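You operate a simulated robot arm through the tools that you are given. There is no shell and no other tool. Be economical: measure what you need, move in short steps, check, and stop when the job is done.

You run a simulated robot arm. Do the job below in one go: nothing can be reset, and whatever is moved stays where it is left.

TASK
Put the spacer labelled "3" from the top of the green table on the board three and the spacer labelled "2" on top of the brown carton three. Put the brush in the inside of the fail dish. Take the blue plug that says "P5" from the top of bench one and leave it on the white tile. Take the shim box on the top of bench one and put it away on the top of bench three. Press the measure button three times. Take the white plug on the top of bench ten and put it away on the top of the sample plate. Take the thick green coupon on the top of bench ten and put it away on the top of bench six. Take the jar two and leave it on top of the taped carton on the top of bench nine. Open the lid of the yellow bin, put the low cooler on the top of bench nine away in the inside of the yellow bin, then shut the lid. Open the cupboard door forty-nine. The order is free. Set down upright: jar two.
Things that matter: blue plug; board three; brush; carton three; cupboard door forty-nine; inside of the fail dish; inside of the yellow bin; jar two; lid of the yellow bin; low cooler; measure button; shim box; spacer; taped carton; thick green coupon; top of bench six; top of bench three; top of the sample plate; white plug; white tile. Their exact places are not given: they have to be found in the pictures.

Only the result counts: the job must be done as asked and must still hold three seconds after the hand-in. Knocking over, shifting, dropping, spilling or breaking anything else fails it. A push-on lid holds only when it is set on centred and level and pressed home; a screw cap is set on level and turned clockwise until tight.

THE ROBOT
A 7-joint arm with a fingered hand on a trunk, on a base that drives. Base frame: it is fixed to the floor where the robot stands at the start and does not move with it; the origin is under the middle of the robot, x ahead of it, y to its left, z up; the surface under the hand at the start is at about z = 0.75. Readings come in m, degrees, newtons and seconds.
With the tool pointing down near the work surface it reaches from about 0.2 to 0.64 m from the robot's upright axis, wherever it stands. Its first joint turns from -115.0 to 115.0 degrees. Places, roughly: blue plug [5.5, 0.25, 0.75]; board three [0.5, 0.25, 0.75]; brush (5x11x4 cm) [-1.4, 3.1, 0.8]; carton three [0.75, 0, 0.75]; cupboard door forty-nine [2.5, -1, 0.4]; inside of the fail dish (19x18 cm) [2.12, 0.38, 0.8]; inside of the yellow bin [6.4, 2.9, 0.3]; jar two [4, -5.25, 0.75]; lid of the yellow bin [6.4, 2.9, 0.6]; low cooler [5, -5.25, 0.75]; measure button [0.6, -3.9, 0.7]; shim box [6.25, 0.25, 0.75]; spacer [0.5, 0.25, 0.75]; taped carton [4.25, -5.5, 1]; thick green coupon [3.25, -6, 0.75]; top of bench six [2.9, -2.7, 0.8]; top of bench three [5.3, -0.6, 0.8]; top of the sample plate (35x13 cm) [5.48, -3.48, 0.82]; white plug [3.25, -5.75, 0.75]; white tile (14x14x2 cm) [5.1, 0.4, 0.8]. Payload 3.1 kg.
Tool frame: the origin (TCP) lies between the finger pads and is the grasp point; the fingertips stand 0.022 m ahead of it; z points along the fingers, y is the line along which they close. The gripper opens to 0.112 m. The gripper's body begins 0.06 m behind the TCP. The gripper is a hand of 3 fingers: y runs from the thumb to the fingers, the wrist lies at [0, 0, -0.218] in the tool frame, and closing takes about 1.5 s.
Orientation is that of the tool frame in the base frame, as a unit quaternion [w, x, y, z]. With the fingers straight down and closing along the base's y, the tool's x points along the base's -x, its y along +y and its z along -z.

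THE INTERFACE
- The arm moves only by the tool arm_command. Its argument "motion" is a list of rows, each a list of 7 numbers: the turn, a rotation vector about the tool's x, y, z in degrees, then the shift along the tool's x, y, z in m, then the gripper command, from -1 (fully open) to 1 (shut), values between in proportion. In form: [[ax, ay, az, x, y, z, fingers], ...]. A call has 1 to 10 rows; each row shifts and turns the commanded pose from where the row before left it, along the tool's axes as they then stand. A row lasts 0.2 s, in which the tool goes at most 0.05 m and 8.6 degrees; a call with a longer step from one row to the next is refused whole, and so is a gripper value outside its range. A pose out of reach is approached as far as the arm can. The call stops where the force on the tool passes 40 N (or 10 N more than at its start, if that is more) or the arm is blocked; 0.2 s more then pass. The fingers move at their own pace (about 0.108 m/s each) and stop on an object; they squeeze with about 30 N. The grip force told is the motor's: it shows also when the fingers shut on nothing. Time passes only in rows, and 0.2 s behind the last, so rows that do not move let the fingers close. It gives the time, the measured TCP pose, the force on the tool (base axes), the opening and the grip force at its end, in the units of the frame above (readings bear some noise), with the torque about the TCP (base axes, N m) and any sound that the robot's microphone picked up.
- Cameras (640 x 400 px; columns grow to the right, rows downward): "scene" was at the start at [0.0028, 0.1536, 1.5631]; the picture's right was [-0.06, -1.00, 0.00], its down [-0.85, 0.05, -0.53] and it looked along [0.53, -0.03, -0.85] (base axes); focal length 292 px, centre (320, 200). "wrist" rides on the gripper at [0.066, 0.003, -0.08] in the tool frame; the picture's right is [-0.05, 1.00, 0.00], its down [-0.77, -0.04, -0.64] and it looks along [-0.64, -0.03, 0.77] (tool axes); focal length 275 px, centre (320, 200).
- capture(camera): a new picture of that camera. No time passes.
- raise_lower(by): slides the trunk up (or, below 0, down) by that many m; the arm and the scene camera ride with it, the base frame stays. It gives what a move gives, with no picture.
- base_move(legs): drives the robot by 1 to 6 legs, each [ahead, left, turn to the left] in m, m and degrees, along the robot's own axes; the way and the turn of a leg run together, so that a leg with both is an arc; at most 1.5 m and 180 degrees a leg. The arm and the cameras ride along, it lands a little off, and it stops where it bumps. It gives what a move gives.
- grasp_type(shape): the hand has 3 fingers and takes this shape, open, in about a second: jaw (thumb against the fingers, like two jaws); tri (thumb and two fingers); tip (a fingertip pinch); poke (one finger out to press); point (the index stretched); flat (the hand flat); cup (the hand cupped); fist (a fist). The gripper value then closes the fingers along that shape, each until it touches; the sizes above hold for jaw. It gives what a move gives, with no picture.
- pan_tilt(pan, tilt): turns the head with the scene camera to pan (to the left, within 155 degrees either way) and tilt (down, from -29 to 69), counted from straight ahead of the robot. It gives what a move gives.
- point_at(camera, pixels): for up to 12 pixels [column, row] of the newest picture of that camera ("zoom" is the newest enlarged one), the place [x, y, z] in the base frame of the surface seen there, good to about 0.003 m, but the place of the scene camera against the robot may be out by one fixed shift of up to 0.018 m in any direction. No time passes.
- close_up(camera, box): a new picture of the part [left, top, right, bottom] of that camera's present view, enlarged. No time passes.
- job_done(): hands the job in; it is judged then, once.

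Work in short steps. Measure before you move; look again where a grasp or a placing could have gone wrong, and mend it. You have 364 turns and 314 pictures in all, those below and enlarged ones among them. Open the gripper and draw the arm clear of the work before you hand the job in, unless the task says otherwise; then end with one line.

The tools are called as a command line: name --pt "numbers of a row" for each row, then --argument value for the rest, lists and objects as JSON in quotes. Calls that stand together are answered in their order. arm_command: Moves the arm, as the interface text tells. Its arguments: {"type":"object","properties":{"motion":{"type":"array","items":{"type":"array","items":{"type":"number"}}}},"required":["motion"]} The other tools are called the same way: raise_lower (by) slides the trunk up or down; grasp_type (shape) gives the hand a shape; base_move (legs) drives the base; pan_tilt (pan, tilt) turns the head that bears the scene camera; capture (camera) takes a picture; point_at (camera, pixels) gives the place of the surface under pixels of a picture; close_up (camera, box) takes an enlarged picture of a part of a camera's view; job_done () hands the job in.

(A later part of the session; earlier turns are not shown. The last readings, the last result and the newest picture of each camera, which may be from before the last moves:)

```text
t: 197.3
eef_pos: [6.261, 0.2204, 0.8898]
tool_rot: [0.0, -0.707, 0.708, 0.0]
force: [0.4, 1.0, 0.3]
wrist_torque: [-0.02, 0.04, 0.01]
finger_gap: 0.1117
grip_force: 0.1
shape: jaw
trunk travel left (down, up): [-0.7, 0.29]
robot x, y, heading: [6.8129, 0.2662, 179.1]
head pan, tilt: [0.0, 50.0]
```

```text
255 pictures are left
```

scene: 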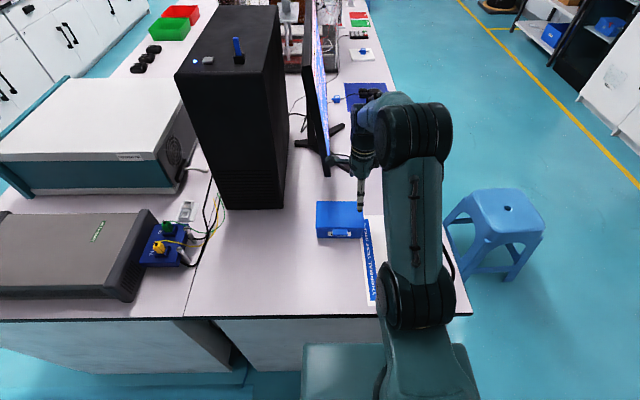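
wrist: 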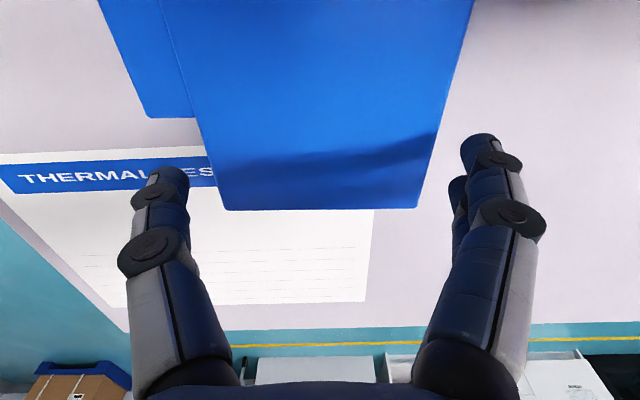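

Both sides are clear. I descend the rest and close.

arm_command --pt "0 0 0 0 -0.001 0.02 -1" --pt "0 0 0 0 0 0.02 -1" --pt "0 0 0 0 0 0.02 -1" --pt "0 0 0 0 0 0 1" --pt "0 0 0 0 0 0 1" --pt "0 0 0 0 0 0 1" --pt "0 0 0 0 0 0 1"

capture --camera "wrist"

```text
t: 198.2
eef_pos: [6.2613, 0.2204, 0.8368]
tool_rot: [-0.005, -0.707, 0.707, 0.004]
force: [11.0, -0.1, 26.4]
wrist_torque: [-0.01, 0.99, -0.09]
finger_gap: 0.0862
grip_force: 25.7
shape: jaw
trunk travel left (down, up): [-0.7, 0.29]
robot x, y, heading: [6.8109, 0.2643, 179.3]
head pan, tilt: [0.0, 50.0]
stopped in row 4: the force on the tool passed its limit at 49 N (the readings are from after the stop); the commanded pose is now the measured one
```

```text
254 pictures are left
```

wrist: 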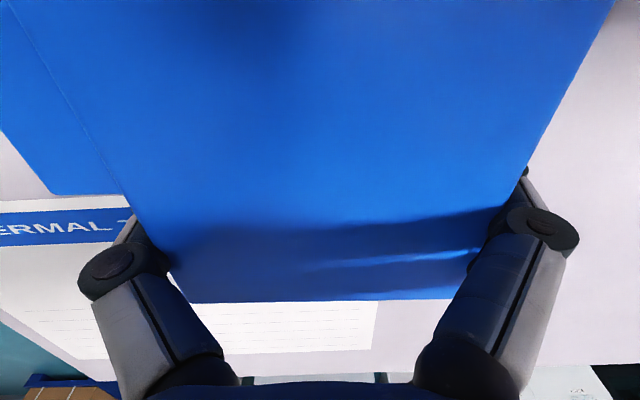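

The fingers wrapped past the lid onto the body. I hold still to complete the squeeze.

arm_command --pt "0 0 0 0 0 0 1" --pt "0 0 0 0 0 0 1" --pt "0 0 0 0 0 0 1"

```text
t: 199.0
eef_pos: [6.2608, 0.2214, 0.8365]
tool_rot: [-0.005, -0.707, 0.707, 0.006]
force: [4.6, 0.5, 28.6]
wrist_torque: [0.02, 0.74, -0.12]
finger_gap: 0.0854
grip_force: 29.9
shape: jaw
trunk travel left (down, up): [-0.7, 0.29]
robot x, y, heading: [6.8133, 0.2658, 179.3]
head pan, tilt: [0.0, 50.0]
```

The tool is being pushed up 28 N (tips curl down on the bench). I raise by a few mm.

arm_command --pt "0 0 0 0 0 -0.003 1" --pt "0 0 0 0 0 -0.003 1" --pt "0 0 0 0 0 -0.004 1" --pt "0 0 0 0 0 0 1"

capture --camera "scene"

close_up --camera "scene" --box '[290, 180, 410, 260]'

```text
t: 200.0
eef_pos: [6.2605, 0.2199, 0.8424]
tool_rot: [-0.004, -0.707, 0.707, 0.003]
force: [1.1, 0.6, -2.1]
wrist_torque: [0.08, -0.01, 0.03]
finger_gap: 0.085
grip_force: 29.9
shape: jaw
trunk travel left (down, up): [-0.7, 0.29]
robot x, y, heading: [6.8099, 0.2646, 179.1]
head pan, tilt: [0.0, 50.0]
```

```text
253 pictures are left
```

scene: 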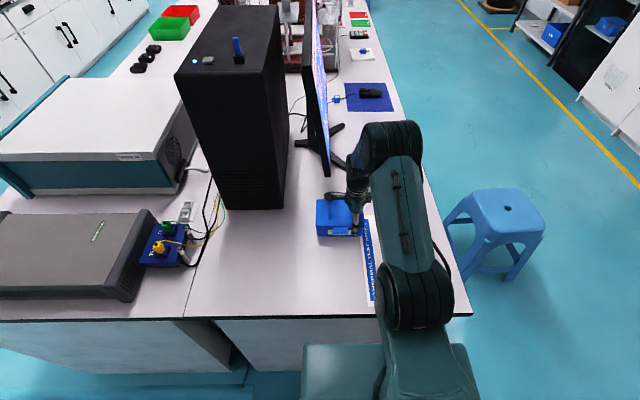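

```text
5.00 times, centred on (350, 220) of scene
```

zoom: 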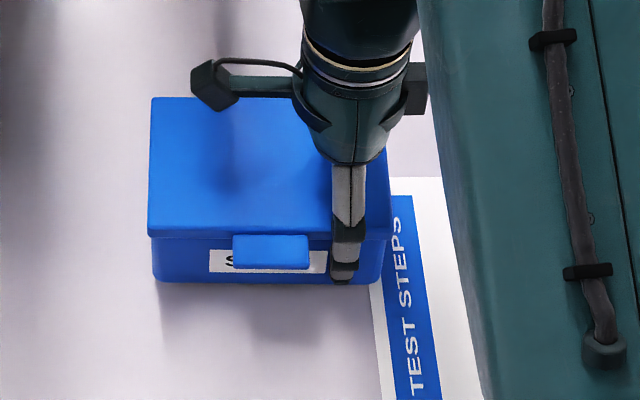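

Thumb is right beside the tab on the body. I lift 12 cm and check tilt.

arm_command --pt "0 0 0 0 0 -0.015 1" --pt "0 0 0 0 0 -0.025 1" --pt "0 0 0 0 0 -0.04 1" --pt "0 0 0 0 0 -0.04 1"

close_up --camera "scene" --box '[270, 140, 430, 260]'

capture --camera "wrist"

```text
t: 201.0
eef_pos: [6.2617, 0.2214, 0.9654]
tool_rot: [-0.003, -0.707, 0.707, 0.004]
force: [-0.1, 0.3, -2.2]
wrist_torque: [0.08, -0.03, 0.02]
finger_gap: 0.0852
grip_force: 29.7
shape: jaw
trunk travel left (down, up): [-0.7, 0.29]
robot x, y, heading: [6.8147, 0.2628, 179.5]
head pan, tilt: [0.0, 50.0]
```

```text
3.33 times, centred on (350, 200) of scene
```

zoom: 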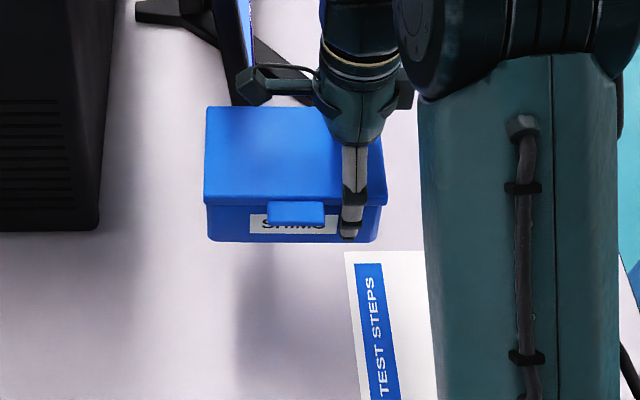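

```text
250 pictures are left
```

wrist: 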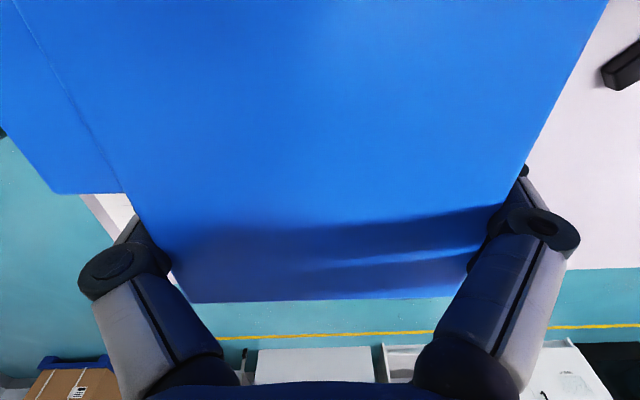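

Level and secure ("SHIMS"). I raise and draw it in, then drive round the bench end to the other side.

arm_command --pt "0 0 0 0 0 -0.04 1" --pt "0 0 0 0 -0.01 -0.04 1" --pt "0 0 0 0 -0.03 -0.03 1" --pt "0 0 0 0 -0.03 -0.02 1" --pt "0 0 0 0 -0.04 0 1" --pt "0 0 0 0 -0.04 0 1" --pt "0 0 0 0 -0.04 0 1"

base_move --legs '[[-0.3, 0, 0]]'

pan_tilt --pan 50 --tilt 25

capture --camera "scene"

```text
t: 202.6
eef_pos: [6.4507, 0.2301, 1.0917]
tool_rot: [-0.006, -0.702, 0.712, 0.001]
force: [1.3, 0.1, -1.8]
wrist_torque: [0.14, 0.04, 0.01]
finger_gap: 0.085
grip_force: 30.4
shape: jaw
trunk travel left (down, up): [-0.7, 0.29]
robot x, y, heading: [6.8128, 0.2654, 179.4]
head pan, tilt: [0.0, 50.0]
```

```text
t: 204.6
eef_pos: [6.7479, 0.2184, 1.0925]
tool_rot: [-0.004, -0.706, 0.708, 0.004]
force: [-0.2, -0.1, -1.9]
wrist_torque: [0.03, -0.01, -0.02]
finger_gap: 0.0849
grip_force: 30.3
shape: jaw
trunk travel left (down, up): [-0.7, 0.29]
robot x, y, heading: [7.1078, 0.2606, 179.1]
head pan, tilt: [0.0, 50.0]
```

```text
t: 205.8
eef_pos: [6.747, 0.2185, 1.0922]
tool_rot: [-0.002, -0.706, 0.708, 0.003]
force: [-0.5, 0.1, -2.6]
wrist_torque: [0.07, -0.01, 0.01]
finger_gap: 0.0852
grip_force: 30.0
shape: jaw
trunk travel left (down, up): [-0.7, 0.29]
robot x, y, heading: [7.1091, 0.2621, 179.1]
head pan, tilt: [50.0, 25.0]
```

```text
249 pictures are left
```

scene: 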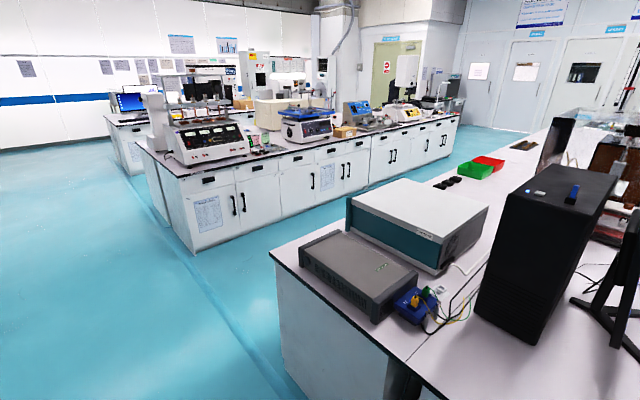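

point_at --camera "scene" --pixels '[[272, 252], [283, 300], [215, 290], [160, 220], [225, 310], [192, 250], [145, 155], [440, 150], [500, 160], [260, 350], [240, 345]]'

close_up --camera "scene" --box '[120, 200, 300, 400]'

```text
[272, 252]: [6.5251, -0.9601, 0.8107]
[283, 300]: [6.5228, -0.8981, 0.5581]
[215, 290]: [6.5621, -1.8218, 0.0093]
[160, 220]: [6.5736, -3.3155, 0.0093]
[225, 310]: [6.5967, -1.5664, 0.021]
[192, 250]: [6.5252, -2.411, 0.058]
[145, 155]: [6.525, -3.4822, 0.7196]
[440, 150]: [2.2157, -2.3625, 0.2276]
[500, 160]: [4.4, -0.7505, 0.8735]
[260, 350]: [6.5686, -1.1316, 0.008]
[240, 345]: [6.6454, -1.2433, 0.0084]
```

```text
2.00 times, centred on (210, 300) of scene
```

zoom: 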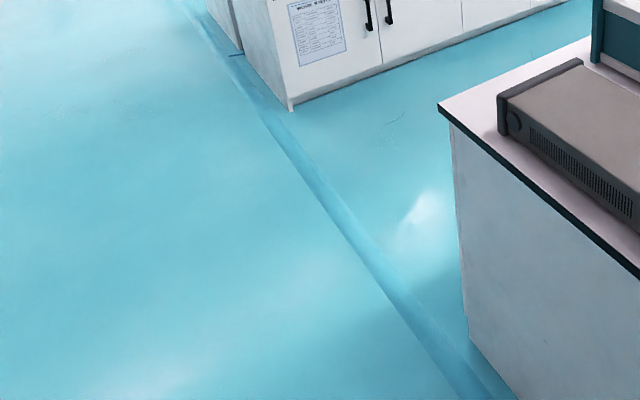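

The aisle between islands is y from -0.96 to -2.4. I drive round into it and face bench three.

base_move --legs '[[0, 1.0, 0], [0, 0.85, 1], [0.8, 0, 0], [0.85, 0, 0], [0, 0, -90]]'

pan_tilt --pan 0 --tilt 35

capture --camera "scene"

```text
t: 227.0
eef_pos: [5.3707, -1.2243, 1.0923]
tool_rot: [0.0, -0.003, 1.0, 0.005]
force: [0.3, 0.9, -1.3]
wrist_torque: [-0.02, -0.11, 0.03]
finger_gap: 0.0851
grip_force: 29.6
shape: jaw
trunk travel left (down, up): [-0.7, 0.29]
robot x, y, heading: [5.4172, -1.582, 89.7]
head pan, tilt: [50.0, 25.0]
```

```text
t: 228.2
eef_pos: [5.3726, -1.2226, 1.0918]
tool_rot: [0.0, -0.002, 1.0, 0.005]
force: [-0.6, 0.8, -2.3]
wrist_torque: [0.01, -0.06, -0.01]
finger_gap: 0.0852
grip_force: 30.3
shape: jaw
trunk travel left (down, up): [-0.7, 0.29]
robot x, y, heading: [5.4185, -1.5864, 89.5]
head pan, tilt: [0.0, 35.0]
```

```text
247 pictures are left
```

scene: 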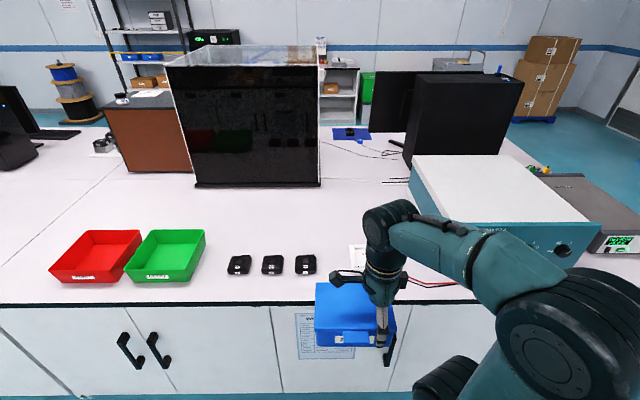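

I look for the bench label and clear space.

close_up --camera "scene" --box '[0, 280, 320, 400]'

point_at --camera "scene" --pixels '[[20, 303], [239, 265], [305, 265], [200, 250], [270, 215], [330, 240], [305, 185], [195, 185], [60, 180], [165, 175], [440, 245], [350, 255]]'

```text
2.00 times, centred on (160, 340) of scene
```

zoom: 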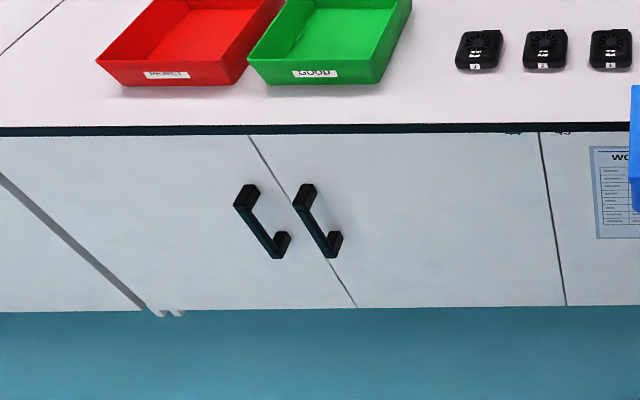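

```text
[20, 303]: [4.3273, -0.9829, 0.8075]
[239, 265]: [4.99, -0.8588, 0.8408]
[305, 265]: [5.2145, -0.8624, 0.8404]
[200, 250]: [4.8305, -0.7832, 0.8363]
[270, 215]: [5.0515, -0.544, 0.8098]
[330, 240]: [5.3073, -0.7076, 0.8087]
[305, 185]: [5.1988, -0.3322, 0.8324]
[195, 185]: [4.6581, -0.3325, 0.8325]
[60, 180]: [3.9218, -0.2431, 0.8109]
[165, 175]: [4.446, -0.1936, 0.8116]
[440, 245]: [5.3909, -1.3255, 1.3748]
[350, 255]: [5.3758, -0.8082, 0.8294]
```

This is the bench at (5.3,-0.6); clear space at about (5.12,-0.68). I move up to the bench.

base_move --legs '[[0, 0.2, 0.4], [0.29, 0, 0]]'

capture --camera "scene"

```text
t: 231.4
eef_pos: [5.1696, -0.9332, 1.0913]
tool_rot: [0.0, -0.006, 1.0, 0.004]
force: [0.1, 0.0, -1.6]
wrist_torque: [-0.03, -0.09, -0.01]
finger_gap: 0.0849
grip_force: 30.2
shape: jaw
trunk travel left (down, up): [-0.7, 0.29]
robot x, y, heading: [5.2175, -1.2946, 90.1]
head pan, tilt: [0.0, 35.0]
```

```text
245 pictures are left
```

scene: 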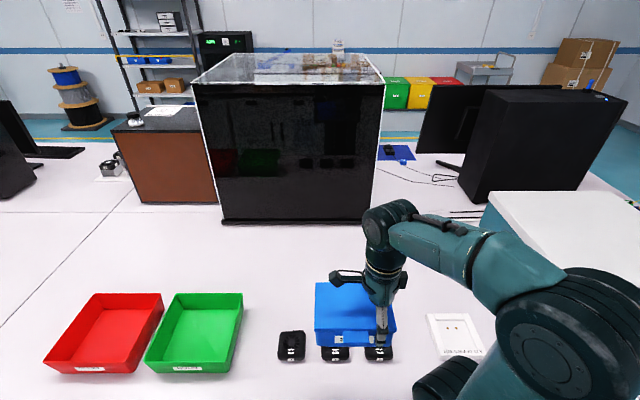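

I carry the box forward 24 cm at height, then lower.

arm_command --pt "0 0 0 0.002 0.0405 0 1" --pt "0 0 0 0.002 0.0405 0 1" --pt "0 0 0 0.002 0.0405 0 1" --pt "0 0 0 0.002 0.0405 0 1" --pt "0 0 0 0.002 0.0405 0 1" --pt "0 0 0 0 0.0405 0 1" --pt "0 0 0 0 0 0.04 1" --pt "0 0 0 0 0 0.04 1" --pt "0 0 0 0 0 0.04 1" --pt "0 0 0 0 0 0.04 1"

capture --camera "wrist"

capture --camera "scene"

```text
t: 233.6
eef_pos: [5.1571, -0.6879, 0.9341]
tool_rot: [0.0, -0.005, 1.0, 0.005]
force: [0.8, -0.3, -2.3]
wrist_torque: [0.0, -0.05, -0.01]
finger_gap: 0.0851
grip_force: 30.1
shape: jaw
trunk travel left (down, up): [-0.7, 0.29]
robot x, y, heading: [5.216, -1.295, 89.8]
head pan, tilt: [0.0, 35.0]
```

```text
244 pictures are left
```

wrist: 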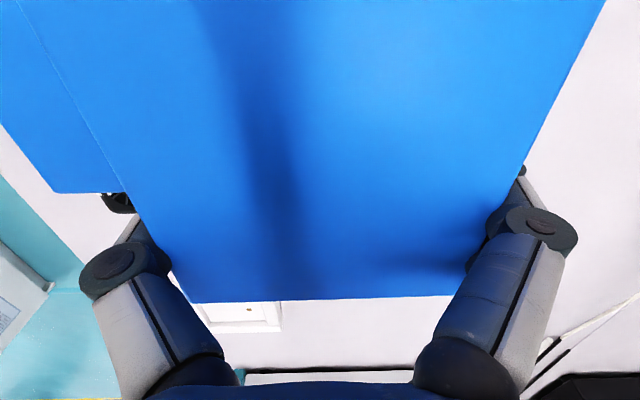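

```text
243 pictures are left
```

scene: 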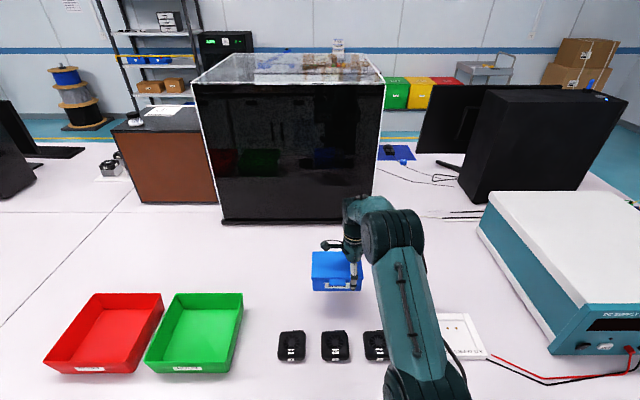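

arm_command --pt "0 0 0 0 0 0.04 1" --pt "0 0 0 0 0 0.03 1" --pt "0 0 0 0 0 0.016 1" --pt "0 0 0 0 0 0.004 1" --pt "0 0 0 0 0 0.002 1" --pt "0 0 0 0 0 0 1"

```text
t: 235.0
eef_pos: [5.157, -0.687, 0.842]
tool_rot: [0.0, -0.005, 1.0, 0.004]
force: [-0.1, -0.2, -2.4]
wrist_torque: [-0.03, -0.07, -0.01]
finger_gap: 0.0848
grip_force: 29.8
shape: jaw
trunk travel left (down, up): [-0.7, 0.29]
robot x, y, heading: [5.2172, -1.2935, 89.8]
head pan, tilt: [0.0, 35.0]
```

arm_command --pt "0 0 0 0 0 0.002 1" --pt "0 0 0 0 0 0.002 1" --pt "0 0 0 0 0 0.001 1" --pt "0 0 0 0 0 0 1"

```text
t: 236.0
eef_pos: [5.1574, -0.6879, 0.8379]
tool_rot: [0.0, -0.006, 1.0, 0.007]
force: [0.3, 1.6, 6.4]
wrist_torque: [0.47, 0.15, -0.04]
finger_gap: 0.0849
grip_force: 29.8
shape: jaw
trunk travel left (down, up): [-0.7, 0.29]
robot x, y, heading: [5.2237, -1.2928, 89.7]
head pan, tilt: [0.0, 35.0]
```

Contact felt (6 N). I open fully, then rise straight.

arm_command --pt "0 0 0 0 0 0 -1" --pt "0 0 0 0 0 0 -1" --pt "0 0 0 0 0 0 -1" --pt "0 0 0 0 0 0 -1" --pt "0 0 0 0 0 -0.01 -1" --pt "0 0 0 0 0 -0.02 -1" --pt "0 0 0 0 0 -0.03 -1" --pt "0 0 0 0 0 -0.05 -1" --pt "0 0 0 0 0 -0.05 -1" --pt "0 0 0 0 0 -0.05 -1"

capture --camera "wrist"

```text
t: 238.2
eef_pos: [5.1586, -0.6899, 1.0461]
tool_rot: [-0.001, -0.005, 1.0, 0.005]
force: [-0.4, -0.9, -0.1]
wrist_torque: [0.0, 0.02, -0.01]
finger_gap: 0.112
grip_force: 0.0
shape: jaw
trunk travel left (down, up): [-0.7, 0.29]
robot x, y, heading: [5.2212, -1.2928, 89.9]
head pan, tilt: [0.0, 35.0]
```

```text
242 pictures are left
```

wrist: 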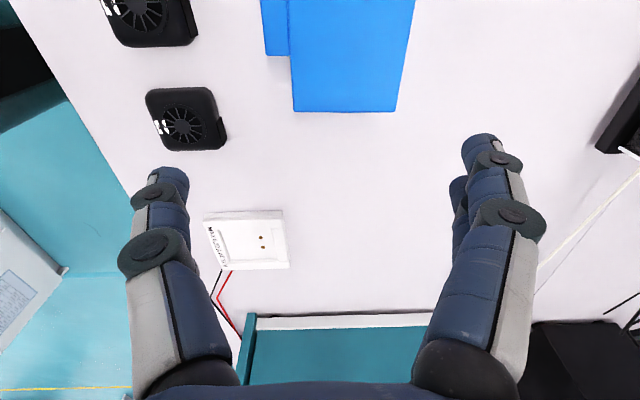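

Shim box stands level. I retract, turn the hand back, back off and look for the bench label to verify.

arm_command --pt "0 0 0 0 -0.045 -0.02 -1" --pt "0 0 0 0 -0.045 -0.02 -1" --pt "0 0 0 0 -0.045 -0.02 -1" --pt "0 0 0 0 -0.05 0 -1" --pt "0 0 0 0 -0.05 0 -1" --pt "0 0 0 0 -0.05 0 -1"

arm_command --pt "0 0 -8.5 0 0 0 -1" --pt "0 0 -8.5 0 0 0 -1" --pt "0 0 -8.5 0 0 0 -1" --pt "0 0 -8.5 0 0 0 -1" --pt "0 0 -8.5 0 0 0 -1" --pt "0 0 -8.5 0 0 0 -1" --pt "0 0 -8.5 0 0 0 -1" --pt "0 0 -8.5 0 0 0 -1" --pt "0 0 -8.5 0 0 0 -1" --pt "0 0 -8.5 0 0 0 -1"

base_move --legs '[[-0.4, 0, 0]]'

pan_tilt --pan -30 --tilt 35

capture --camera "scene"

```text
t: 239.6
eef_pos: [5.1642, -0.9675, 1.1046]
tool_rot: [0.0, 0.006, 1.0, 0.004]
force: [-1.7, -2.2, 0.1]
wrist_torque: [0.14, -0.15, 0.05]
finger_gap: 0.1121
grip_force: 0.0
shape: jaw
out of reach, approached as far as the arm can: row 5
trunk travel left (down, up): [-0.7, 0.29]
robot x, y, heading: [5.2163, -1.2944, 89.8]
head pan, tilt: [0.0, 35.0]
```

```text
t: 241.8
eef_pos: [5.1605, -0.9682, 1.1047]
tool_rot: [0.003, -0.681, 0.732, 0.004]
force: [-0.1, 0.2, 0.7]
wrist_torque: [-0.01, 0.0, 0.02]
finger_gap: 0.1121
grip_force: 0.0
shape: jaw
trunk travel left (down, up): [-0.7, 0.29]
robot x, y, heading: [5.2198, -1.2918, 89.8]
head pan, tilt: [0.0, 35.0]
```

```text
t: 244.3
eef_pos: [5.1608, -1.3706, 1.1053]
tool_rot: [0.003, -0.679, 0.734, 0.004]
force: [1.0, -0.4, 0.2]
wrist_torque: [-0.01, 0.0, 0.05]
finger_gap: 0.1121
grip_force: 0.1
shape: jaw
trunk travel left (down, up): [-0.7, 0.29]
robot x, y, heading: [5.2151, -1.7, 89.6]
head pan, tilt: [0.0, 35.0]
```

```text
t: 245.2
eef_pos: [5.161, -1.3693, 1.1057]
tool_rot: [0.003, -0.679, 0.734, 0.004]
force: [0.5, 0.4, -0.5]
wrist_torque: [0.02, -0.03, 0.01]
finger_gap: 0.112
grip_force: 0.1
shape: jaw
trunk travel left (down, up): [-0.7, 0.29]
robot x, y, heading: [5.2152, -1.6985, 89.6]
head pan, tilt: [-30.0, 35.0]
```

```text
241 pictures are left
```

scene: 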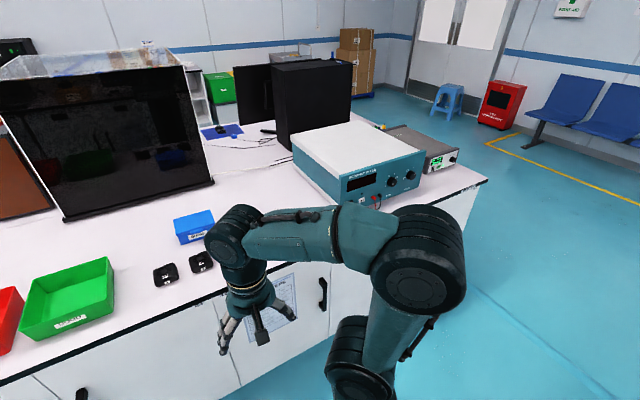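

Box is fine. I look left along the bench, which also leads to the cupboard door at (2.5,-1).

pan_tilt --pan 45 --tilt 30

capture --camera "scene"

pan_tilt --pan 100 --tilt 20

capture --camera "scene"

```text
t: 246.7
eef_pos: [5.1609, -1.3695, 1.1051]
tool_rot: [0.003, -0.678, 0.735, 0.004]
force: [0.7, 0.0, 0.3]
wrist_torque: [0.0, 0.04, -0.01]
finger_gap: 0.1115
grip_force: 0.1
shape: jaw
trunk travel left (down, up): [-0.7, 0.29]
robot x, y, heading: [5.2179, -1.6976, 89.9]
head pan, tilt: [45.0, 30.0]
```

```text
240 pictures are left
```

scene: 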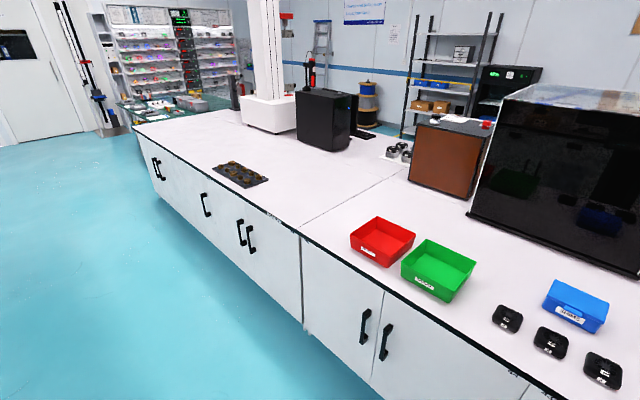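

```text
t: 247.9
eef_pos: [5.1602, -1.3699, 1.1051]
tool_rot: [0.003, -0.678, 0.735, 0.004]
force: [0.3, 0.2, -0.1]
wrist_torque: [0.01, -0.02, 0.0]
finger_gap: 0.1119
grip_force: 0.0
shape: jaw
trunk travel left (down, up): [-0.7, 0.29]
robot x, y, heading: [5.2192, -1.6961, 90.1]
head pan, tilt: [100.0, 20.0]
```

```text
239 pictures are left
```

scene: 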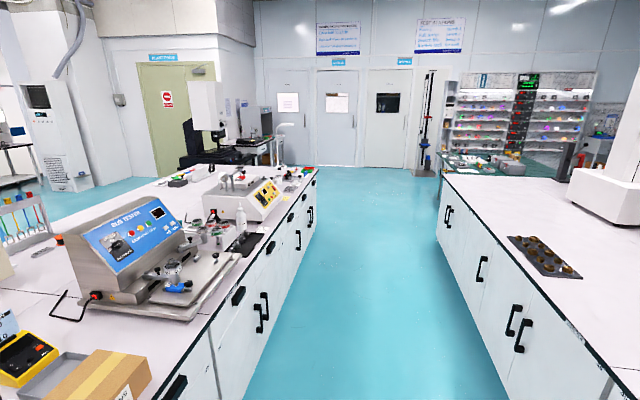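

I drive along the aisle to x≈2.7 and look at the cupboard doors.

base_move --legs '[[0, 1.25, 0], [0, 1.25, 0]]'

pan_tilt --pan 0 --tilt 45

capture --camera "scene"

pan_tilt --pan -50 --tilt 25

capture --camera "scene"

```text
t: 260.2
eef_pos: [2.6546, -1.3651, 1.1038]
tool_rot: [0.004, -0.68, 0.733, 0.004]
force: [0.2, 0.2, 1.4]
wrist_torque: [0.05, 0.02, 0.01]
finger_gap: 0.1117
grip_force: 0.1
shape: jaw
trunk travel left (down, up): [-0.7, 0.29]
robot x, y, heading: [2.7139, -1.69, 89.9]
head pan, tilt: [100.0, 20.0]
```

```text
t: 261.9
eef_pos: [2.6535, -1.3653, 1.1044]
tool_rot: [0.003, -0.68, 0.733, 0.003]
force: [0.1, -0.3, -0.4]
wrist_torque: [0.0, -0.02, 0.01]
finger_gap: 0.112
grip_force: 0.1
shape: jaw
trunk travel left (down, up): [-0.7, 0.29]
robot x, y, heading: [2.7159, -1.6899, 89.9]
head pan, tilt: [0.0, 45.0]
```

```text
238 pictures are left
```

scene: 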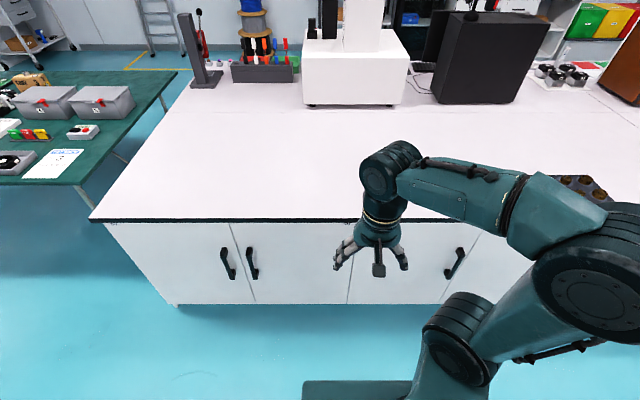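

```text
t: 263.1
eef_pos: [2.6548, -1.366, 1.1039]
tool_rot: [0.003, -0.68, 0.733, 0.003]
force: [0.0, 0.2, 0.3]
wrist_torque: [-0.03, -0.03, -0.01]
finger_gap: 0.1121
grip_force: 0.1
shape: jaw
trunk travel left (down, up): [-0.7, 0.29]
robot x, y, heading: [2.7133, -1.6942, 89.9]
head pan, tilt: [-50.0, 25.0]
```

```text
237 pictures are left
```

scene: 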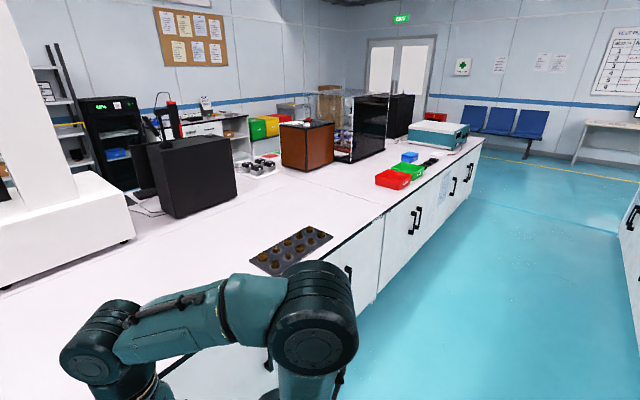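

close_up --camera "scene" --box '[340, 190, 440, 260]'

pan_tilt --pan 0 --tilt 45

close_up --camera "scene" --box '[90, 205, 370, 310]'

capture --camera "wrist"

```text
5.71 times, centred on (390, 225) of scene
```

zoom: 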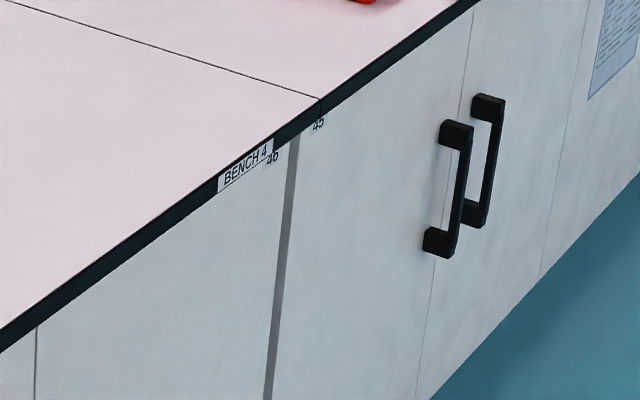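

```text
t: 264.3
eef_pos: [2.6544, -1.364, 1.1051]
tool_rot: [0.003, -0.68, 0.733, 0.004]
force: [-0.1, 0.5, 0.2]
wrist_torque: [0.01, 0.0, -0.03]
finger_gap: 0.1121
grip_force: 0.1
shape: jaw
trunk travel left (down, up): [-0.7, 0.29]
robot x, y, heading: [2.7128, -1.6937, 90.2]
head pan, tilt: [0.0, 45.0]
```

```text
2.29 times, centred on (230, 258) of scene
```

zoom: 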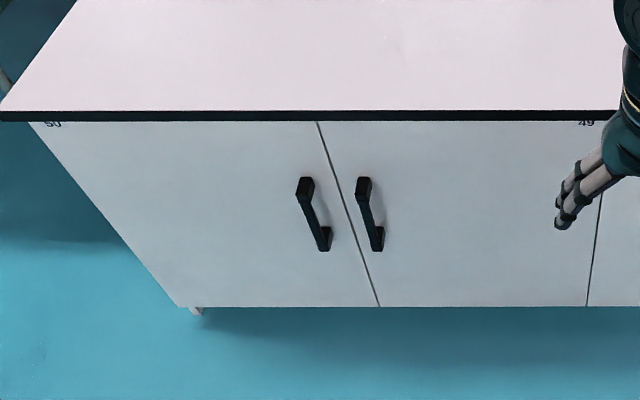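

```text
234 pictures are left
```

wrist: 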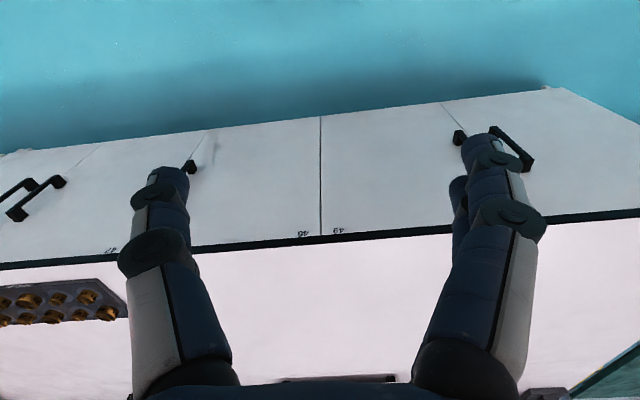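

Door 49's handle is at scene (252,264), hinge at its right edge (x≈2.65). I measure handle and door edges.

capture --camera "scene"

point_at --camera "scene" --pixels '[[249, 250], [251, 262], [255, 276], [230, 224], [255, 302], [345, 300], [300, 260], [352, 240], [223, 250], [229, 276], [240, 262], [247, 252]]'

close_up --camera "scene" --box '[205, 235, 285, 290]'

```text
233 pictures are left
```

scene: 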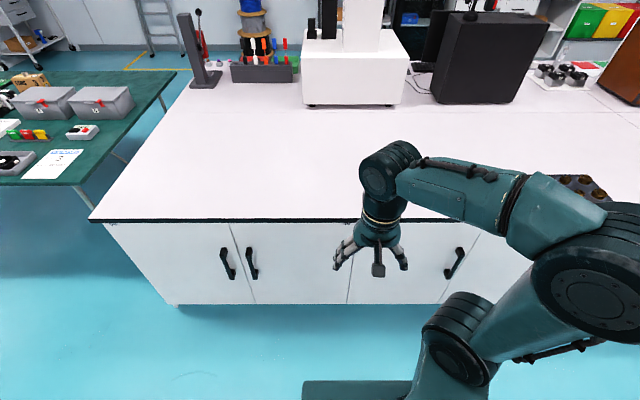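

```text
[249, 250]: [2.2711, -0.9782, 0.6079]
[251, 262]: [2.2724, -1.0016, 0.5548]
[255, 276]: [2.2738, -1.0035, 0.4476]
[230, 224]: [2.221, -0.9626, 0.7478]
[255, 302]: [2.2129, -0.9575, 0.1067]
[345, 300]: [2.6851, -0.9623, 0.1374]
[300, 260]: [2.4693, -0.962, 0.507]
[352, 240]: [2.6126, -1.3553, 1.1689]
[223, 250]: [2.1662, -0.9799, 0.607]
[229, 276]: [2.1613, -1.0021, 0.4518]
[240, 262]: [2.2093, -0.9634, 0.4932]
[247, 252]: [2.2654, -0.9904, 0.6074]
```

```text
7.27 times, centred on (245, 262) of scene
```

zoom: 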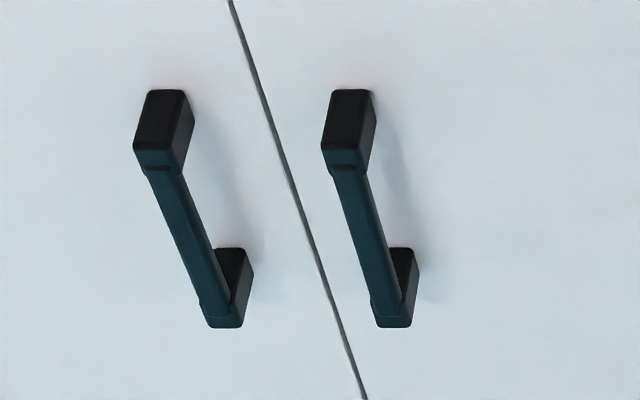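

Plan: stand at (2.3,-2.0), lower the trunk and point the hand horizontally forward, then pull the vertical handle at (2.272,-1.0, z≈0.53).

base_move --legs '[[-0.3, 0.42, 0]]'

raise_lower --by -0.45

arm_command --pt "0 0 -4.3 -0.04 0 0 -1" --pt "0 0 0 -0.04 0 0 -1" --pt "0 0 0 -0.04 0 0 -1" --pt "0 0 0 -0.04 0 0 -1" --pt "0 0 0 -0.04 0 0 -1" --pt "0 0 0 -0.04 0 0 -1"

arm_command --pt "0 -8.5 0 0 0 0 -1" --pt "0 -8.5 0 0 0 0 -1" --pt "0 -8.5 0 0 0 0 -1" --pt "0 -8.5 0 0 0 0 -1" --pt "0 -8.5 0 0 0 0 -1" --pt "0 -8.5 0 0 0 0 -1" --pt "0 -8.5 0 0 0 0 -1" --pt "0 -8.5 0 0 0 0 -1" --pt "0 -8.5 0 0 0 0 -1" --pt "0 -8.5 0 0 0 0 -1"

```text
t: 267.3
eef_pos: [2.2325, -1.6629, 1.1047]
tool_rot: [0.004, -0.68, 0.733, 0.004]
force: [-0.5, 0.4, 0.5]
wrist_torque: [0.0, 0.01, -0.03]
finger_gap: 0.1117
grip_force: 0.0
shape: jaw
trunk travel left (down, up): [-0.7, 0.29]
robot x, y, heading: [2.2934, -1.991, 89.8]
head pan, tilt: [0.0, 45.0]
```

```text
refused: -0.45 is not a number from -0.4 to 0.4
```

```text
t: 268.7
eef_pos: [2.2368, -1.4202, 1.1064]
tool_rot: [-0.002, 0.707, -0.707, -0.002]
force: [0.1, 0.1, 0.1]
wrist_torque: [-0.03, -0.01, 0.02]
finger_gap: 0.112
grip_force: 0.2
shape: jaw
trunk travel left (down, up): [-0.7, 0.29]
robot x, y, heading: [2.2925, -1.9916, 89.9]
head pan, tilt: [0.0, 45.0]
```

```text
t: 270.9
eef_pos: [2.2426, -1.4209, 1.1041]
tool_rot: [0.472, -0.535, 0.537, 0.45]
force: [-0.3, 0.3, 0.0]
wrist_torque: [0.02, 0.02, -0.01]
finger_gap: 0.1122
grip_force: 0.0
shape: jaw
out of reach, approached as far as the arm can: row 6, 7
trunk travel left (down, up): [-0.7, 0.29]
robot x, y, heading: [2.2914, -1.9913, 90.0]
head pan, tilt: [0.0, 45.0]
```

The hand now points forward. I lower the trunk in two steps so that the TCP reaches z≈0.53.

raise_lower --by -0.4

raise_lower --by -0.17

arm_command --pt "0 -4 0 0 0 0 -1" --pt "0 0 0 0 0 0 -1"

capture --camera "wrist"

capture --camera "scene"

```text
t: 274.7
eef_pos: [2.2437, -1.4213, 0.7057]
tool_rot: [0.473, -0.534, 0.538, 0.449]
force: [-0.3, 0.5, -0.5]
wrist_torque: [0.01, -0.03, -0.03]
finger_gap: 0.112
grip_force: 0.1
shape: jaw
trunk travel left (down, up): [-0.3, 0.69]
robot x, y, heading: [2.2916, -1.9925, 90.1]
head pan, tilt: [0.0, 45.0]
```

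```text
t: 276.7
eef_pos: [2.244, -1.422, 0.536]
tool_rot: [0.473, -0.533, 0.538, 0.449]
force: [0.1, 1.2, 0.0]
wrist_torque: [0.01, -0.02, 0.02]
finger_gap: 0.1118
grip_force: 0.0
shape: jaw
trunk travel left (down, up): [-0.13, 0.86]
robot x, y, heading: [2.2946, -1.9895, 90.1]
head pan, tilt: [0.0, 45.0]
```

```text
t: 277.3
eef_pos: [2.2446, -1.4216, 0.5348]
tool_rot: [0.492, -0.517, 0.521, 0.468]
force: [0.6, 0.9, -0.1]
wrist_torque: [0.0, 0.0, 0.03]
finger_gap: 0.112
grip_force: 0.0
shape: jaw
trunk travel left (down, up): [-0.13, 0.86]
robot x, y, heading: [2.2934, -1.988, 90.0]
head pan, tilt: [0.0, 45.0]
```

```text
231 pictures are left
```

wrist: 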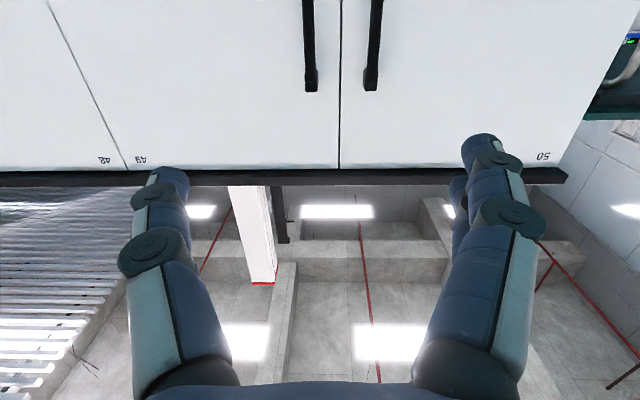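

```text
230 pictures are left
```

scene: 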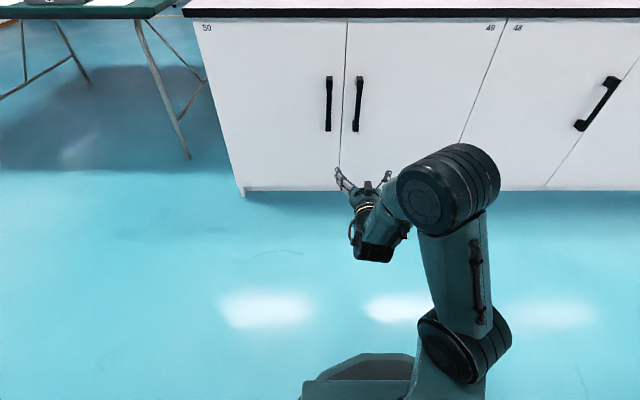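

The hand is horizontal. I measure the handle with the wrist camera (handle 49 at (310,50), inverted view).

point_at --camera "wrist" --pixels '[[307, 10], [309, 40], [311, 75], [311, 88], [375, 40], [325, 50], [230, 100], [303, 40], [315, 40]]'

point_at --camera "scene" --pixels '[[360, 80], [357, 105], [355, 128], [345, 100], [480, 100], [328, 105]]'

```text
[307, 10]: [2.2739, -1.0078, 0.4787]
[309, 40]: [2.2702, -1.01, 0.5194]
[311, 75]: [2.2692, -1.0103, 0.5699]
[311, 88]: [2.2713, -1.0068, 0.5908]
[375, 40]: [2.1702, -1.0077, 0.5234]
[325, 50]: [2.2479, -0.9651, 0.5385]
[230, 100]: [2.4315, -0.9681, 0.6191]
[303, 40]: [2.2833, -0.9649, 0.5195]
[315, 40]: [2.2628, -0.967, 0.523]
```

```text
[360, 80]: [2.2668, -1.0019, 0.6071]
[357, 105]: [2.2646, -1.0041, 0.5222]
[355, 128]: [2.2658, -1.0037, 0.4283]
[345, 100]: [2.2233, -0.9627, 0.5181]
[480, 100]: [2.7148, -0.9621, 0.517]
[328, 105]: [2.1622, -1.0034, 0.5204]
```

Handle bar at x=2.270, y≈-1.005, z 0.45–0.6. I drive 0.30 m nearer, align x and check.

base_move --legs '[[0.3, 0, 0]]'

arm_command --pt "0 -4.4 0 0 -0.012 0 -1" --pt "0 0 0 0 -0.012 0 -1" --pt "0 0 0 0 0 0 -1"

capture --camera "wrist"

```text
t: 279.3
eef_pos: [2.2399, -1.1224, 0.5346]
tool_rot: [-0.49, 0.52, -0.519, -0.469]
force: [-0.2, -0.3, -0.8]
wrist_torque: [0.01, 0.0, -0.02]
finger_gap: 0.112
grip_force: 0.1
shape: jaw
trunk travel left (down, up): [-0.13, 0.86]
robot x, y, heading: [2.291, -1.6961, 90.4]
head pan, tilt: [0.0, 45.0]
```

```text
t: 280.1
eef_pos: [2.2646, -1.1242, 0.5361]
tool_rot: [0.51, -0.5, 0.5, 0.489]
force: [0.5, 0.1, -0.8]
wrist_torque: [-0.01, -0.03, 0.02]
finger_gap: 0.1121
grip_force: 0.0
shape: jaw
trunk travel left (down, up): [-0.13, 0.86]
robot x, y, heading: [2.2863, -1.6914, 90.4]
head pan, tilt: [0.0, 45.0]
```

```text
229 pictures are left
```

wrist: 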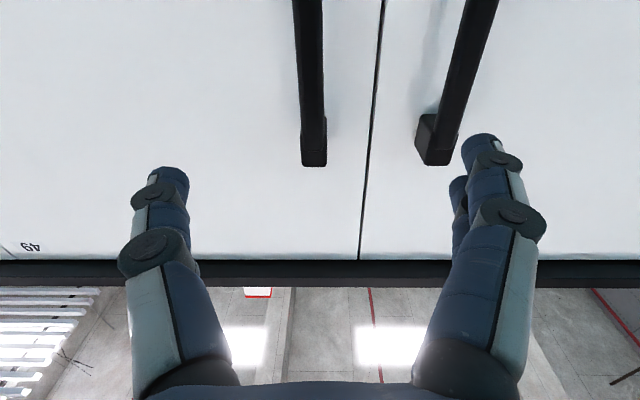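

I narrow the opening and move ahead 12 cm onto the bar, then close.

arm_command --pt "0 0 0 0 -0.003 0.03 -0.1" --pt "0 0 0 0 0 0.03 -0.1" --pt "0 0 0 0 0 0.03 -0.1" --pt "0 0 0 0 0 0.03 -0.1" --pt "0 0 0 0 0 0 -0.1"

capture --camera "wrist"

```text
t: 281.3
eef_pos: [2.2699, -1.0031, 0.5353]
tool_rot: [0.51, -0.501, 0.5, 0.489]
force: [-0.2, 0.0, 0.3]
wrist_torque: [-0.02, -0.01, -0.01]
finger_gap: 0.0621
grip_force: 0.1
shape: jaw
trunk travel left (down, up): [-0.13, 0.86]
robot x, y, heading: [2.2882, -1.6936, 90.2]
head pan, tilt: [0.0, 45.0]
```

```text
228 pictures are left
```

wrist: 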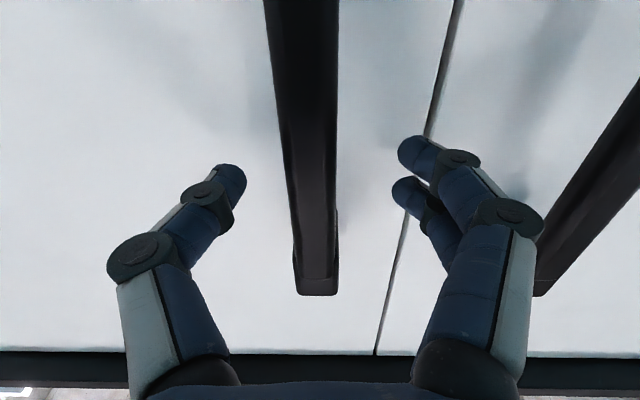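

The bar is between the fingers. I close on it.

arm_command --pt "0 0 0 0 0 0.002 1" --pt "0 0 0 0 0 0 1" --pt "0 0 0 0 0 0 1" --pt "0 0 0 0 0 0 1" --pt "0 0 0 0 0 0 1" --pt "0 0 0 0 0 0 1"

```text
t: 282.7
eef_pos: [2.27, -1.0015, 0.5366]
tool_rot: [0.51, -0.501, 0.5, 0.489]
force: [4.2, 2.7, 0.4]
wrist_torque: [-0.01, 0.0, 0.03]
finger_gap: 0.0
grip_force: 30.1
shape: jaw
trunk travel left (down, up): [-0.13, 0.86]
robot x, y, heading: [2.2904, -1.6936, 90.2]
head pan, tilt: [0.0, 45.0]
```

The fingers have hooked round the bar (gap 0). I pull along the hinge arc, 2×6° first.

arm_command --pt "-3 0 0 0 -0.002 -0.022 1" --pt "-6 0 0 0 -0.006 -0.0437 1" --pt "-3 0 0 0 -0.003 -0.022 1" --pt "0 0 0 0 0 0 1"

capture --camera "scene"

```text
t: 283.5
eef_pos: [2.2854, -1.0826, 0.5368]
tool_rot: [-0.472, 0.533, -0.469, -0.522]
force: [17.0, 7.0, 1.5]
wrist_torque: [0.07, 0.02, 0.48]
finger_gap: 0.0001
grip_force: 30.2
shape: jaw
out of reach, approached as far as the arm can: row 3
trunk travel left (down, up): [-0.13, 0.86]
robot x, y, heading: [2.2881, -1.6948, 90.2]
head pan, tilt: [0.0, 45.0]
stopped in row 4: the force on the tool passed its limit at 45 N (the readings are from after the stop); the commanded pose is now the measured one
```

```text
227 pictures are left
```

scene: 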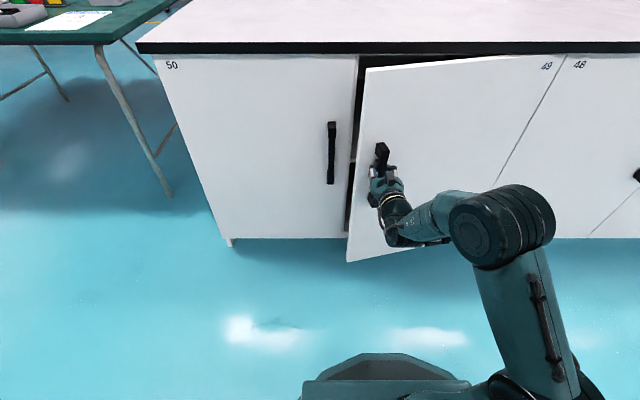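

The door has opened ~12°. I continue pulling with translation only along the arc.

arm_command --pt "0 0 0 0 -0.006 -0.0278 1" --pt "0 0 0 0 -0.008 -0.0278 1" --pt "0 0 0 0 -0.01 -0.0278 1" --pt "0 0 0 0 -0.012 -0.0278 1"

capture --camera "scene"

```text
t: 284.3
eef_pos: [2.3189, -1.1603, 0.5377]
tool_rot: [-0.474, 0.531, -0.474, -0.518]
force: [16.8, 10.0, -4.1]
wrist_torque: [0.04, 0.04, 0.76]
finger_gap: 0.0003
grip_force: 30.4
shape: jaw
out of reach, approached as far as the arm can: row 3, 4
trunk travel left (down, up): [-0.13, 0.86]
robot x, y, heading: [2.2904, -1.6922, 90.1]
head pan, tilt: [0.0, 45.0]
stopped in row 4: the force on the tool passed its limit at 42 N (the readings are from after the stop); the commanded pose is now the measured one
```

```text
226 pictures are left
```

scene: 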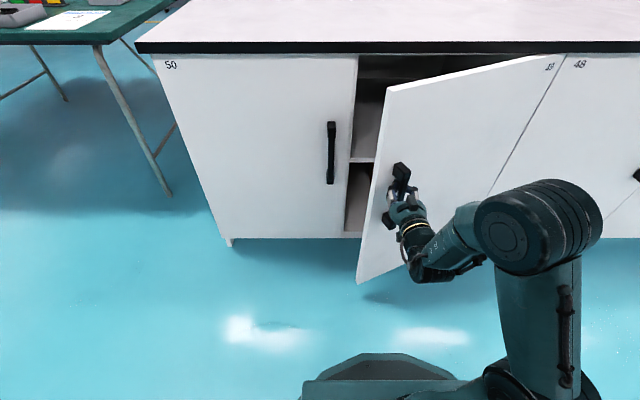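

About 24° open; the arm is at its inner limit, so I pull on with the base (back and right).

base_move --legs '[[-0.05, -0.033, 0], [-0.045, -0.04, 0]]'

capture --camera "scene"

```text
t: 285.9
eef_pos: [2.3888, -1.2547, 0.538]
tool_rot: [-0.471, 0.533, -0.471, -0.521]
force: [23.3, 24.1, -2.7]
wrist_torque: [0.17, 0.09, 0.81]
finger_gap: 0.0001
grip_force: 30.1
shape: jaw
trunk travel left (down, up): [-0.13, 0.86]
robot x, y, heading: [2.3657, -1.7879, 90.1]
head pan, tilt: [0.0, 45.0]
```

```text
225 pictures are left
```

scene: 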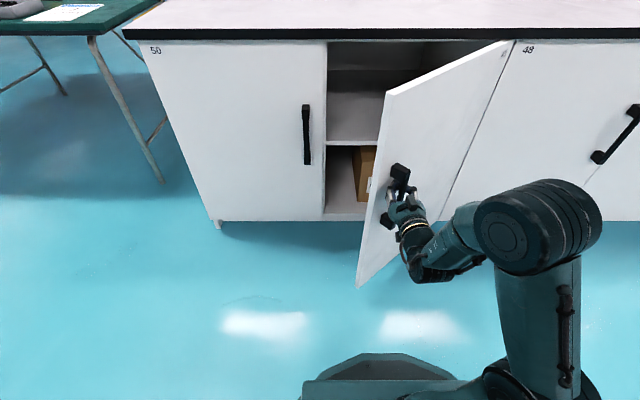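

About 40° open. I release, back the hand off, and then push the inner side of the door's free edge.

arm_command --pt "0 0 0 0 0 0 -0.1" --pt "0 0 0 0 0 0 -0.5" --pt "0 0 0 0 0 0 -0.5" --pt "0 0 0 0 0 0 -0.5"

base_move --legs '[[-0.15, 0, 0]]'

capture --camera "scene"

```text
t: 286.9
eef_pos: [2.387, -1.2564, 0.5399]
tool_rot: [-0.472, 0.534, -0.47, -0.521]
force: [0.9, 0.6, -0.1]
wrist_torque: [0.03, -0.01, 0.05]
finger_gap: 0.0838
grip_force: 0.1
shape: jaw
trunk travel left (down, up): [-0.13, 0.86]
robot x, y, heading: [2.3643, -1.7845, 89.9]
head pan, tilt: [0.0, 45.0]
```

```text
t: 288.2
eef_pos: [2.389, -1.4058, 0.5384]
tool_rot: [-0.472, 0.534, -0.47, -0.521]
force: [0.5, -0.4, -0.4]
wrist_torque: [-0.02, -0.03, -0.01]
finger_gap: 0.0839
grip_force: 0.1
shape: jaw
trunk travel left (down, up): [-0.13, 0.86]
robot x, y, heading: [2.3674, -1.9366, 90.0]
head pan, tilt: [0.0, 45.0]
```

```text
224 pictures are left
```

scene: 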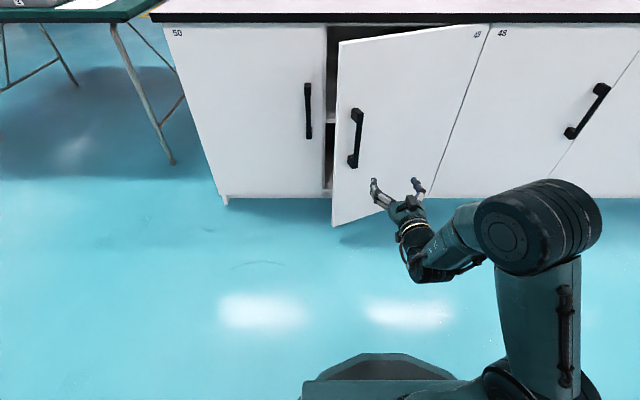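

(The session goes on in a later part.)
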